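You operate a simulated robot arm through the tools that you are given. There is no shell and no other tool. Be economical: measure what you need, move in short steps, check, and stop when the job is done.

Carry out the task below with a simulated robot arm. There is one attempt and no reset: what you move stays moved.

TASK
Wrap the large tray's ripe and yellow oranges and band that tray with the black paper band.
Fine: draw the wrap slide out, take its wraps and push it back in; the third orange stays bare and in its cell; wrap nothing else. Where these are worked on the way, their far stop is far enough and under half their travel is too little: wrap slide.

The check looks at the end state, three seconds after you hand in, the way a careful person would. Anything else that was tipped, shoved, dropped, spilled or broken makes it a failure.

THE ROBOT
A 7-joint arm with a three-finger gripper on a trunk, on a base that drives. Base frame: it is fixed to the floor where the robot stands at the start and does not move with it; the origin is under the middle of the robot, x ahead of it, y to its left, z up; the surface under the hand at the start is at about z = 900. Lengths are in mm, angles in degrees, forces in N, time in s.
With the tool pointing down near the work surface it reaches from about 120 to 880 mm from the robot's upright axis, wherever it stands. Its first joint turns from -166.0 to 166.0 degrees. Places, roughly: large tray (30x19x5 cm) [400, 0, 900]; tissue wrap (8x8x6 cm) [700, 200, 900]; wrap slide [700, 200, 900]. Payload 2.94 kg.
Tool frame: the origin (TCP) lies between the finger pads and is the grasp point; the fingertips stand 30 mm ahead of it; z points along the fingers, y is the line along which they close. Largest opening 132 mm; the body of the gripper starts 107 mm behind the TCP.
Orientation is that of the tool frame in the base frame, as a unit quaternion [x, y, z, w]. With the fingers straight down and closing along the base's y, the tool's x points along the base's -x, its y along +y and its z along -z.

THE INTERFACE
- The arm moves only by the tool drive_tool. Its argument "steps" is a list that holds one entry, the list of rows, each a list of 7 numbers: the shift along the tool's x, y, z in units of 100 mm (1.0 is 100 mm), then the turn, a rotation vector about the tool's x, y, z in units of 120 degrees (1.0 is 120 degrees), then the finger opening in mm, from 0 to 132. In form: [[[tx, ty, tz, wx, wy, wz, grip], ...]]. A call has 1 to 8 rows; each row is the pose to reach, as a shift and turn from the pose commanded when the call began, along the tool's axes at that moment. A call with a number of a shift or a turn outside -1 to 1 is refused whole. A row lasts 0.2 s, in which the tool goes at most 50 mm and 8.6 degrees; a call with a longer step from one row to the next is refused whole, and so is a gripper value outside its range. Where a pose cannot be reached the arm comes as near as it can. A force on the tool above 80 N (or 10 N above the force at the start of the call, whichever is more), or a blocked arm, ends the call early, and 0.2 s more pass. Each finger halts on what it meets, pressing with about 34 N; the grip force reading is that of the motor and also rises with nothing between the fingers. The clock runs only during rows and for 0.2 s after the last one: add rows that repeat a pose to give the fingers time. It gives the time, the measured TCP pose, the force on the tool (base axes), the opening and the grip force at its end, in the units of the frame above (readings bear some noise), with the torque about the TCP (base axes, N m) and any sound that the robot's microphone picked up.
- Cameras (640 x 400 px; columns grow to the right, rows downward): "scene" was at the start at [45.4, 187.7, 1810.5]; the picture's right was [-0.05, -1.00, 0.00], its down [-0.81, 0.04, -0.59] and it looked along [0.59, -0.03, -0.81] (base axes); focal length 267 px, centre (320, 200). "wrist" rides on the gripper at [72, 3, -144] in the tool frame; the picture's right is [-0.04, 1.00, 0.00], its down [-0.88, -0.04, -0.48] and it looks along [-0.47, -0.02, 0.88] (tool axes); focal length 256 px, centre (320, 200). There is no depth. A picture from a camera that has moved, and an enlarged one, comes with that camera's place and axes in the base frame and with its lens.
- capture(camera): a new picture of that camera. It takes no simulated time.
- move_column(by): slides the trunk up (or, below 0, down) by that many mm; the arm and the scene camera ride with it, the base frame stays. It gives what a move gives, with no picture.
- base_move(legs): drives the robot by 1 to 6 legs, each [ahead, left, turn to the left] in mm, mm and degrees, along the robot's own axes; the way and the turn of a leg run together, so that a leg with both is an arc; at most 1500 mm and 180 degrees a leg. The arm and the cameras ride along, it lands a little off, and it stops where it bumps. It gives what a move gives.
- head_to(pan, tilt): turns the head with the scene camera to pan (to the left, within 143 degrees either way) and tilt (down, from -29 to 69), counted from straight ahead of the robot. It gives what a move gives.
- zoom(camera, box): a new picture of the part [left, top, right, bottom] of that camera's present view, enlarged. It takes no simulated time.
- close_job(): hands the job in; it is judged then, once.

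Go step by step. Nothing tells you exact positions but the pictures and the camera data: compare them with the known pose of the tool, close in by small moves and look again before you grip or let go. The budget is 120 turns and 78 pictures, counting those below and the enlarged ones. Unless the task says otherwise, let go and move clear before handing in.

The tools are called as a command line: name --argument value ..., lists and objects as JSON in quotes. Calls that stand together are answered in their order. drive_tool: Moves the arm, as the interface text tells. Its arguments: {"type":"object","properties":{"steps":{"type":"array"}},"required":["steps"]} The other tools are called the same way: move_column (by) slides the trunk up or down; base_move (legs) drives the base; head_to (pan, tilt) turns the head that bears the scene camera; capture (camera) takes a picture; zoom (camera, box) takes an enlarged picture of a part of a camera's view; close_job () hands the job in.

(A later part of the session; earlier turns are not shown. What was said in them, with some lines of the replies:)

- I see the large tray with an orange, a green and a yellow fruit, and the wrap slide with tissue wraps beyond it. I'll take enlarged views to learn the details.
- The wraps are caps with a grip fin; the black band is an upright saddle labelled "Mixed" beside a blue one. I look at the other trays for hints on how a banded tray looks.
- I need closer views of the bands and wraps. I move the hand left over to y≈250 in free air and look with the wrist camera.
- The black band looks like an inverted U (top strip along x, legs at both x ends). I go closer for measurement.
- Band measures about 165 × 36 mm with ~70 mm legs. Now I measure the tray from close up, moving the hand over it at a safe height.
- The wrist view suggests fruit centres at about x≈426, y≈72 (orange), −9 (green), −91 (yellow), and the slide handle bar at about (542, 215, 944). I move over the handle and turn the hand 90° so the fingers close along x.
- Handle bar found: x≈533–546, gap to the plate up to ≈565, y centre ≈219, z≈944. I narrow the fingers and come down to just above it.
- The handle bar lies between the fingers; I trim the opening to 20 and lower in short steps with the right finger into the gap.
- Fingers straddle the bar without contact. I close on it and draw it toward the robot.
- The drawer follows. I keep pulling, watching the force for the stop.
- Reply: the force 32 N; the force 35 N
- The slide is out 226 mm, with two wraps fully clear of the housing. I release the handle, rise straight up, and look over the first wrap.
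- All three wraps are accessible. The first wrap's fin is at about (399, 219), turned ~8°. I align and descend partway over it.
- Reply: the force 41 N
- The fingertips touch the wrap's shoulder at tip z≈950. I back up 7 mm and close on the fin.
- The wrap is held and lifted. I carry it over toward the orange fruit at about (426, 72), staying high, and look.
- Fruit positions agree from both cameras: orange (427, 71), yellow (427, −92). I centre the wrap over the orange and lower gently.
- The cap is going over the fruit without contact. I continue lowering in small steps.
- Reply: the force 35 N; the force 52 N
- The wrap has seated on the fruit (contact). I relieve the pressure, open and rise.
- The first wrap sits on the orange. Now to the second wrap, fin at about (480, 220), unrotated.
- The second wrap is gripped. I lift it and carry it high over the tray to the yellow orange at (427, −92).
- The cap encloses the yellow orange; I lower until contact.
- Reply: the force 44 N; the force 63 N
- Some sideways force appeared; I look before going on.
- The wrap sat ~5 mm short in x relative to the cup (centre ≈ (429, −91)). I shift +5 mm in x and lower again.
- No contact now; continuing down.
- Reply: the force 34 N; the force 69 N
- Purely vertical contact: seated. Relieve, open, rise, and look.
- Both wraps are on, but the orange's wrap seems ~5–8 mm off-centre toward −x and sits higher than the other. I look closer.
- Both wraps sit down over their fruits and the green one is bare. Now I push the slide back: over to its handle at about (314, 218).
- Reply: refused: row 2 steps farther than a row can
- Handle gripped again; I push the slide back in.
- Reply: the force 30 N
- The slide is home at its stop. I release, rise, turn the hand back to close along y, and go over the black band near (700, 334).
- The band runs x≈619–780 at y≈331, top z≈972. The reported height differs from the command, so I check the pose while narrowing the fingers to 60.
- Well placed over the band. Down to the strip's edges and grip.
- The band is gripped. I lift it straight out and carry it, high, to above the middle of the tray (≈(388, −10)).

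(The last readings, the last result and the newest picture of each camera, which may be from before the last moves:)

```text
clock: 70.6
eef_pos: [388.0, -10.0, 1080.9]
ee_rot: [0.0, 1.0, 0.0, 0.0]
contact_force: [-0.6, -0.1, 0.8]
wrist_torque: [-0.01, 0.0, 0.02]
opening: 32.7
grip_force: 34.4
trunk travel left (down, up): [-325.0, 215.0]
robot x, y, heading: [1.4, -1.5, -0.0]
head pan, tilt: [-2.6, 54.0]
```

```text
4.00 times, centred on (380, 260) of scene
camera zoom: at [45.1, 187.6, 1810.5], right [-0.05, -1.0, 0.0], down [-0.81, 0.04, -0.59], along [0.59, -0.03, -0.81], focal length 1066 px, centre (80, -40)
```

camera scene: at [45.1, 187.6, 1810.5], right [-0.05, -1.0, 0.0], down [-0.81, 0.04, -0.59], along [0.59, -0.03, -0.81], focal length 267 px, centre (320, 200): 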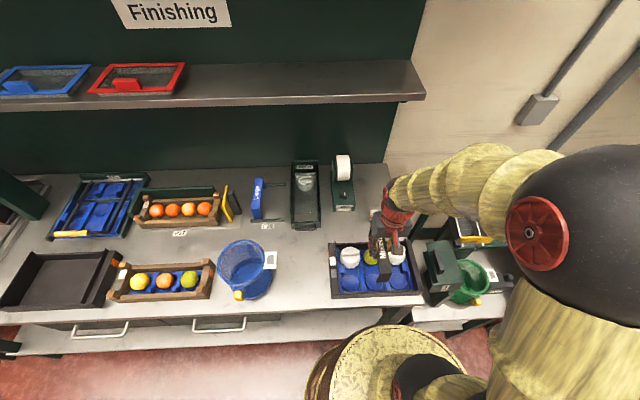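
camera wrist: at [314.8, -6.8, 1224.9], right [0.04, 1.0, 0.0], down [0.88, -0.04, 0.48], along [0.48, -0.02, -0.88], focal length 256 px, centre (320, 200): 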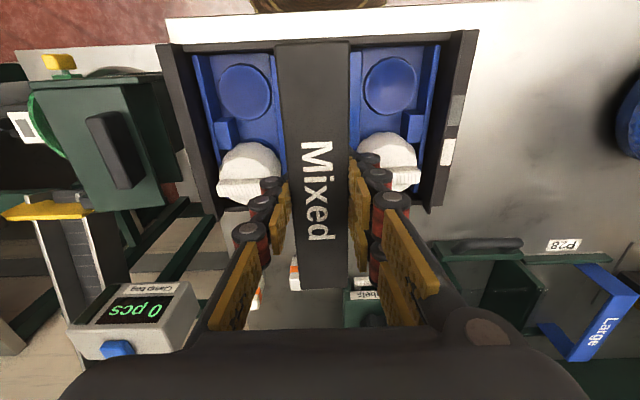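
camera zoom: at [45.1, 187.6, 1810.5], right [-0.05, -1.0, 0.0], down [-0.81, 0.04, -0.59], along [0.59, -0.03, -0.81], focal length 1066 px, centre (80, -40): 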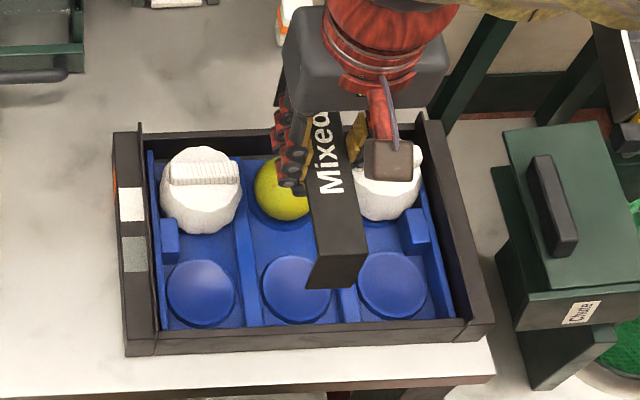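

The band (≈160 mm) matches the tray's inside width (≈303–469), so its legs go down just inside the front and back walls around the insert, bridging over the bare fruit. I lower to just above the walls and check.

drive_tool --steps '[[[0.01, 0, 0.2, 0, 0, 0, 28], [0.01, 0, 0.4, 0, 0, 0, 28], [0.01, 0, 0.5, 0, 0, 0, 28], [0.01, 0, 0.5, 0, 0, 0, 28]]]'

zoom --camera "wrist" --box '[220, 0, 420, 120]'

zoom --camera "scene" --box '[335, 225, 415, 305]'

```text
clock: 71.6
eef_pos: [385.3, -7.8, 1029.9]
ee_rot: [0.001, 1.0, 0.0, 0.0]
contact_force: [-0.2, -0.1, -1.3]
wrist_torque: [0.03, 0.02, -0.01]
opening: 33.0
grip_force: 33.7
trunk travel left (down, up): [-325.0, 215.0]
robot x, y, heading: [-1.3, -1.6, -0.0]
head pan, tilt: [-2.6, 54.0]
```

```text
3.20 times, centred on (320, 60) of wrist
camera zoom: at [313.7, -5.1, 1174.7], right [0.04, 1.0, 0.0], down [0.88, -0.04, 0.48], along [0.47, -0.02, -0.88], focal length 819 px, centre (320, 648)
```

zoom: 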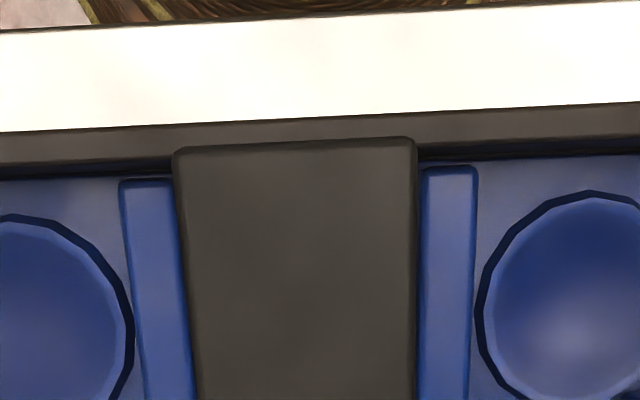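

```text
5.00 times, centred on (375, 265) of scene
camera zoom: at [45.2, 187.7, 1810.5], right [-0.05, -1.0, 0.0], down [-0.81, 0.04, -0.59], along [0.59, -0.03, -0.81], focal length 1333 px, centre (45, -125)
```

zoom: 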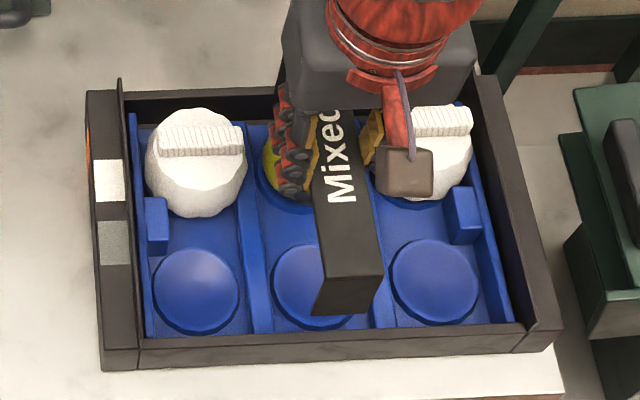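

The near leg is about 3–4 mm inside the front wall; alignment is good. I lower slowly, watching force.

drive_tool --steps '[[[0, 0, 0.06, 0, 0, 0, 28], [0, 0, 0.12, 0, 0, 0, 28], [0, 0, 0.18, 0, 0, 0, 28], [0, 0, 0.24, 0, 0, 0, 28]]]'

capture --camera "wrist"

zoom --camera "scene" --box '[335, 225, 415, 305]'

```text
clock: 72.6
eef_pos: [386.2, -8.8, 1005.8]
ee_rot: [0.0, 1.0, 0.0, 0.0]
contact_force: [-0.6, -0.1, 0.5]
wrist_torque: [-0.02, 0.01, 0.0]
opening: 33.1
grip_force: 34.1
trunk travel left (down, up): [-325.0, 215.0]
robot x, y, heading: [-0.3, -0.8, 0.1]
head pan, tilt: [-2.6, 54.0]
```

```text
14 pictures are left
camera wrist: at [314.0, -5.1, 1150.3], right [0.04, 1.0, 0.0], down [0.88, -0.04, 0.48], along [0.47, -0.02, -0.88], focal length 256 px, centre (320, 200)
```

wrist: 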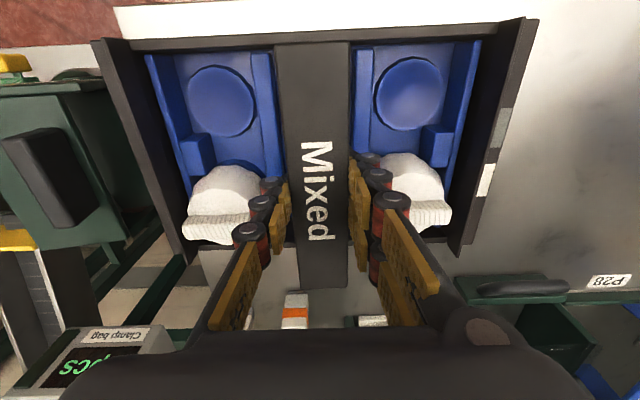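

```text
5.00 times, centred on (375, 265) of scene
camera zoom: at [45.4, 187.7, 1810.5], right [-0.05, -1.0, 0.0], down [-0.81, 0.04, -0.59], along [0.59, -0.03, -0.81], focal length 1333 px, centre (45, -125)
```

zoom: 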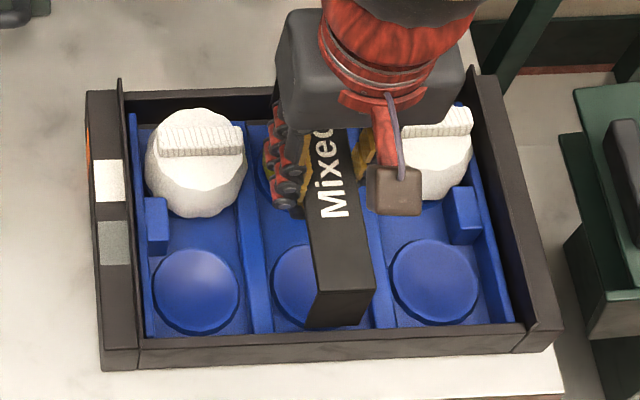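

Both legs are below the wall tops without contact, so they are inside. I continue down until they stand.

drive_tool --steps '[[[0, 0, 0.05, 0, 0, 0, 28], [0, 0, 0.1, 0, 0, 0, 28], [0, 0, 0.15, 0, 0, 0, 28]]]'

drive_tool --steps '[[[0, 0, 0.03, 0, 0, 0, 28], [0, 0, 0.06, 0, 0, 0, 28]]]'

```text
clock: 73.4
eef_pos: [386.1, -9.5, 991.7]
ee_rot: [0.0, 1.0, -0.001, 0.0]
contact_force: [-0.4, 0.3, -0.4]
wrist_torque: [-0.01, 0.0, 0.03]
opening: 33.1
grip_force: 33.3
trunk travel left (down, up): [-325.0, 215.0]
robot x, y, heading: [-0.7, 4.2, 0.1]
head pan, tilt: [-2.6, 54.0]
```

```text
clock: 74.0
eef_pos: [385.7, -7.9, 985.4]
ee_rot: [0.0, 1.0, 0.0, 0.001]
contact_force: [0.0, 1.2, 0.1]
wrist_torque: [0.01, -0.04, -0.01]
opening: 32.8
grip_force: 33.8
trunk travel left (down, up): [-325.0, 215.0]
robot x, y, heading: [0.1, -0.5, 0.2]
head pan, tilt: [-2.6, 54.0]
```

drive_tool --steps '[[[0, 0, 0.03, 0, 0, 0, 28]]]'

drive_tool --steps '[[[0, 0, 0.03, 0, 0, 0, 28]]]'

zoom --camera "scene" --box '[335, 225, 415, 305]'

```text
clock: 74.4
eef_pos: [385.8, -8.7, 982.2]
ee_rot: [0.0, 1.0, 0.0, 0.0]
contact_force: [-0.3, 0.3, -0.1]
wrist_torque: [0.01, -0.03, -0.01]
opening: 32.8
grip_force: 33.7
trunk travel left (down, up): [-325.0, 215.0]
robot x, y, heading: [-2.0, -1.0, -0.2]
head pan, tilt: [-2.6, 54.0]
```

```text
clock: 74.8
eef_pos: [386.8, -8.0, 979.7]
ee_rot: [-0.001, 1.0, 0.0, 0.0]
contact_force: [0.6, 0.6, -0.1]
wrist_torque: [-0.02, -0.01, -0.02]
opening: 33.0
grip_force: 33.4
trunk travel left (down, up): [-325.0, 215.0]
robot x, y, heading: [0.7, -1.7, 0.1]
head pan, tilt: [-2.6, 54.0]
```

```text
5.00 times, centred on (375, 265) of scene
camera zoom: at [45.3, 187.7, 1810.5], right [-0.05, -1.0, 0.0], down [-0.81, 0.04, -0.59], along [0.59, -0.03, -0.81], focal length 1333 px, centre (45, -125)
```

zoom: 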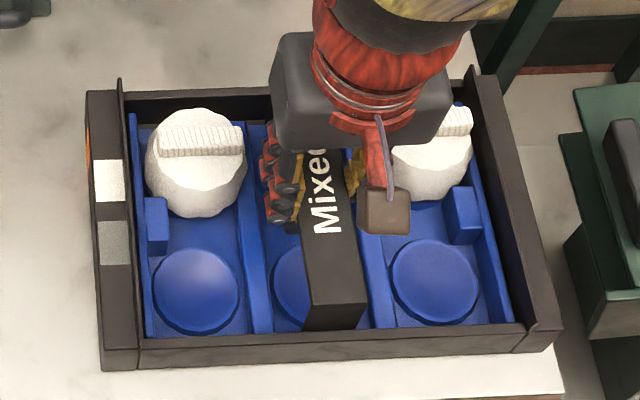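

drive_tool --steps '[[[0, 0, 0.03, 0, 0, 0, 28]]]'

drive_tool --steps '[[[0, 0, 0.03, 0, 0, 0, 28]]]'

```text
clock: 75.2
eef_pos: [387.1, -9.1, 975.6]
ee_rot: [0.001, 1.0, 0.0, 0.0]
contact_force: [0.4, -0.3, -0.4]
wrist_torque: [-0.03, -0.04, 0.01]
opening: 32.9
grip_force: 34.0
trunk travel left (down, up): [-325.0, 215.0]
robot x, y, heading: [2.6, -1.2, 0.0]
head pan, tilt: [-2.6, 54.0]
```

```text
clock: 75.6
eef_pos: [386.5, -8.9, 975.0]
ee_rot: [0.0, 1.0, 0.0, 0.001]
contact_force: [-2.5, 0.1, 11.3]
wrist_torque: [0.13, 0.31, 0.02]
opening: 33.2
grip_force: 34.5
trunk travel left (down, up): [-325.0, 215.0]
robot x, y, heading: [1.7, 2.0, -0.1]
head pan, tilt: [-2.6, 54.0]
```

Contact: the band is standing. I open slightly, rise straight and look.

drive_tool --steps '[[[0, 0, -0.01, 0, 0, 0, 36], [0, 0, -0.01, 0, 0, 0, 42], [0, 0, -0.01, 0, 0, 0, 46], [0, 0, -0.01, 0, 0, 0, 46]]]'

drive_tool --steps '[[[0, 0, -0.2, 0, 0, 0, 46], [0, 0, -0.5, 0, 0, 0, 46], [0, 0, -1.0, 0, 0, 0, 46]]]'

drive_tool --steps '[[[0.3, 0, -0.4, 0, 0, 0, 46], [0.6, 0, -0.8, 0, 0, 0, 46], [0.8, 0, -0.9, 0, 0, 0, 46]]]'

capture --camera "wrist"

zoom --camera "scene" --box '[320, 225, 430, 305]'

```text
clock: 76.6
eef_pos: [385.9, -8.4, 974.2]
ee_rot: [-0.001, 1.0, 0.0, -0.001]
contact_force: [0.4, -0.4, -0.8]
wrist_torque: [-0.02, 0.02, 0.0]
opening: 46.2
grip_force: 0.1
trunk travel left (down, up): [-325.0, 215.0]
robot x, y, heading: [-0.9, -2.8, 0.2]
head pan, tilt: [-2.6, 54.0]
```

```text
clock: 77.4
eef_pos: [382.7, -9.2, 1076.7]
ee_rot: [-0.001, 1.0, 0.0, 0.0]
contact_force: [-0.3, 0.0, 0.1]
wrist_torque: [0.02, 0.0, 0.0]
opening: 45.8
grip_force: 0.1
trunk travel left (down, up): [-325.0, 215.0]
robot x, y, heading: [-0.6, -1.8, 0.1]
head pan, tilt: [-2.6, 54.0]
```

```text
clock: 78.2
eef_pos: [303.1, -9.6, 1163.2]
ee_rot: [0.0, 1.0, -0.001, -0.001]
contact_force: [-0.5, 0.1, -0.4]
wrist_torque: [0.02, 0.0, -0.02]
opening: 45.8
grip_force: 0.1
trunk travel left (down, up): [-325.0, 215.0]
robot x, y, heading: [0.4, 0.1, -0.1]
head pan, tilt: [-2.6, 54.0]
```

```text
11 pictures are left
camera wrist: at [231.5, -6.1, 1307.7], right [0.04, 1.0, 0.0], down [0.88, -0.04, 0.48], along [0.47, -0.02, -0.88], focal length 256 px, centre (320, 200)
```

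wrist: 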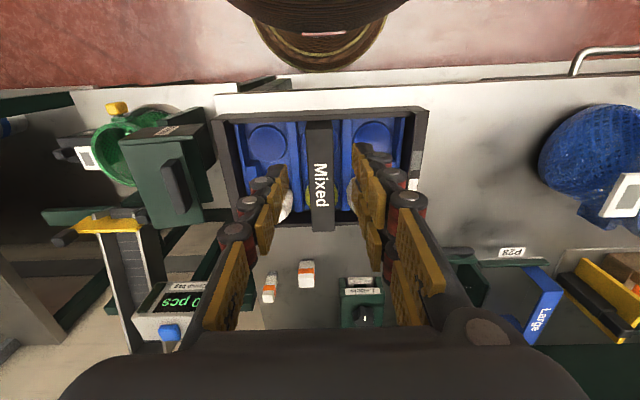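

```text
5.00 times, centred on (375, 265) of scene
camera zoom: at [44.9, 187.7, 1810.5], right [-0.05, -1.0, 0.0], down [-0.81, 0.04, -0.59], along [0.59, -0.03, -0.81], focal length 1333 px, centre (45, -125)
```

zoom: 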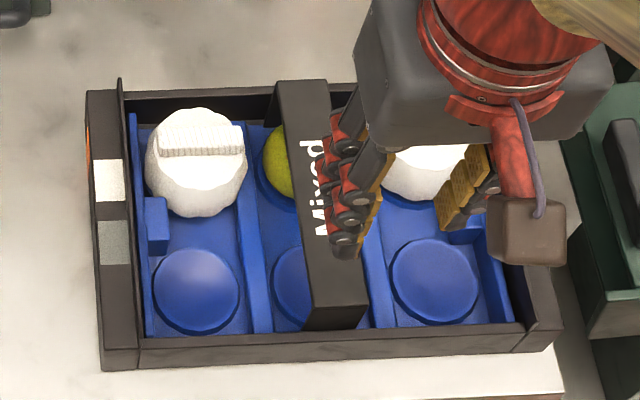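

The band stands in the tray over the bare fruit. I move clear and make a final overview check.

drive_tool --steps '[[[0, -0.4, -0.3, 0, 0, 0, 46], [0, -0.8, -0.5, 0, 0, 0, 46], [0, -1.0, -0.9, 0, 0, 0, 46]]]'

drive_tool --steps '[[[0, -0.4, -0.2, 0, 0, 0, 46], [0, -0.8, -0.2, 0, 0, 0, 46], [0, -1.0, -0.2, 0, 0, 0, 46]]]'

capture --camera "scene"

zoom --camera "scene" --box '[320, 225, 430, 305]'

zoom --camera "scene" --box '[230, 145, 340, 235]'

```text
clock: 79.0
eef_pos: [305.7, -106.2, 1256.1]
ee_rot: [0.0, 1.0, 0.0, 0.0]
contact_force: [0.2, 0.1, -0.3]
wrist_torque: [0.05, 0.03, 0.01]
opening: 45.7
grip_force: 0.1
trunk travel left (down, up): [-325.0, 215.0]
robot x, y, heading: [0.2, -2.6, 0.1]
head pan, tilt: [-2.6, 54.0]
```

```text
clock: 79.8
eef_pos: [306.2, -208.3, 1273.8]
ee_rot: [0.0, 1.0, 0.0, -0.001]
contact_force: [-0.7, 0.2, 0.6]
wrist_torque: [-0.02, 0.02, 0.0]
opening: 45.8
grip_force: 0.1
trunk travel left (down, up): [-325.0, 215.0]
robot x, y, heading: [0.9, -1.6, -0.0]
head pan, tilt: [-2.6, 54.0]
```

```text
9 pictures are left
camera scene: at [45.4, 187.4, 1810.5], right [-0.05, -1.0, 0.0], down [-0.81, 0.04, -0.59], along [0.59, -0.03, -0.81], focal length 267 px, centre (320, 200)
```

scene: 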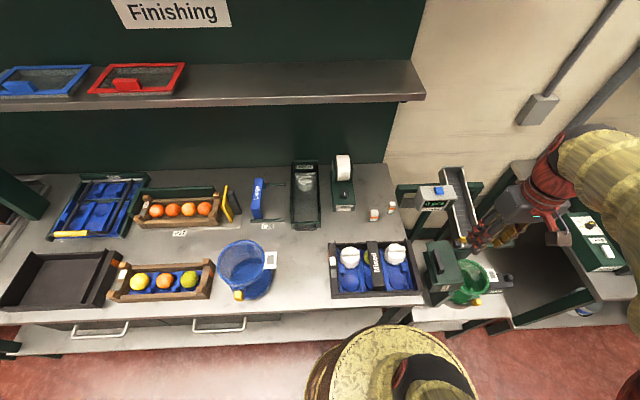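

```text
5.00 times, centred on (375, 265) of scene
camera zoom: at [45.4, 187.4, 1810.5], right [-0.05, -1.0, 0.0], down [-0.81, 0.04, -0.59], along [0.59, -0.03, -0.81], focal length 1333 px, centre (45, -125)
```

zoom: 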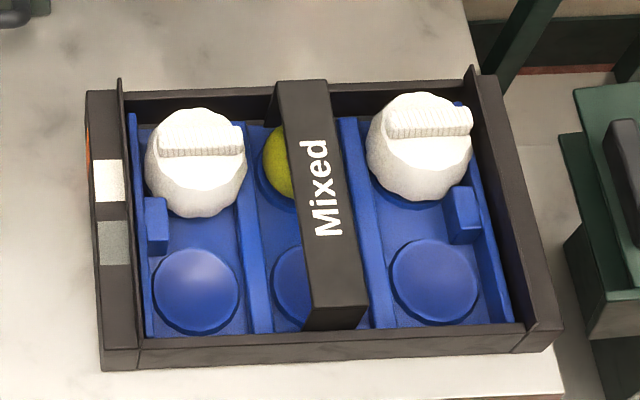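

```text
4.44 times, centred on (285, 190) of scene
camera zoom: at [45.4, 187.4, 1810.5], right [-0.05, -1.0, 0.0], down [-0.81, 0.04, -0.59], along [0.59, -0.03, -0.81], focal length 1185 px, centre (476, 244)
```

zoom: 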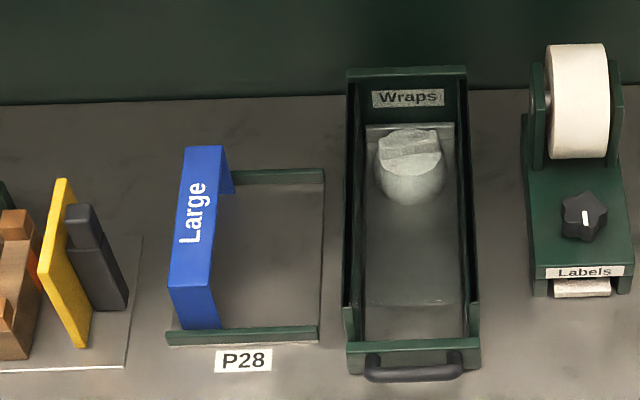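

Two wraps are on the orange and yellow fruit, the green one is bare in its cell, the slide is closed, the black band stands on the tray and nothing else has moved. I hand in.

close_job

```text
The job is handed in.
```

I wrapped the large tray's orange and yellow fruit, left the green one bare in its cell, pushed the wrap slide back to its stop, and put the black "Mixed" band on the tray. I've handed it in and don't have the check's result.

- **Band:** it measured about 160 mm long, while the tray is about 180 mm wide outside. I stood its legs just inside the front and back walls, bridging over the bare fruit, not around the outside.
- **Slide:** I drew it out about 226 mm without feeling a far stop, which cleared all three wraps. The unused third wrap is still inside.
- **Tray insert:** it shifted about 2 mm when the second wrap first touched off-centre. I re-centred that wrap and it then went down with no sideways force.
- **Wrap heights:** the wrap on the orange fruit sits about 6 mm higher than the other; I left it.
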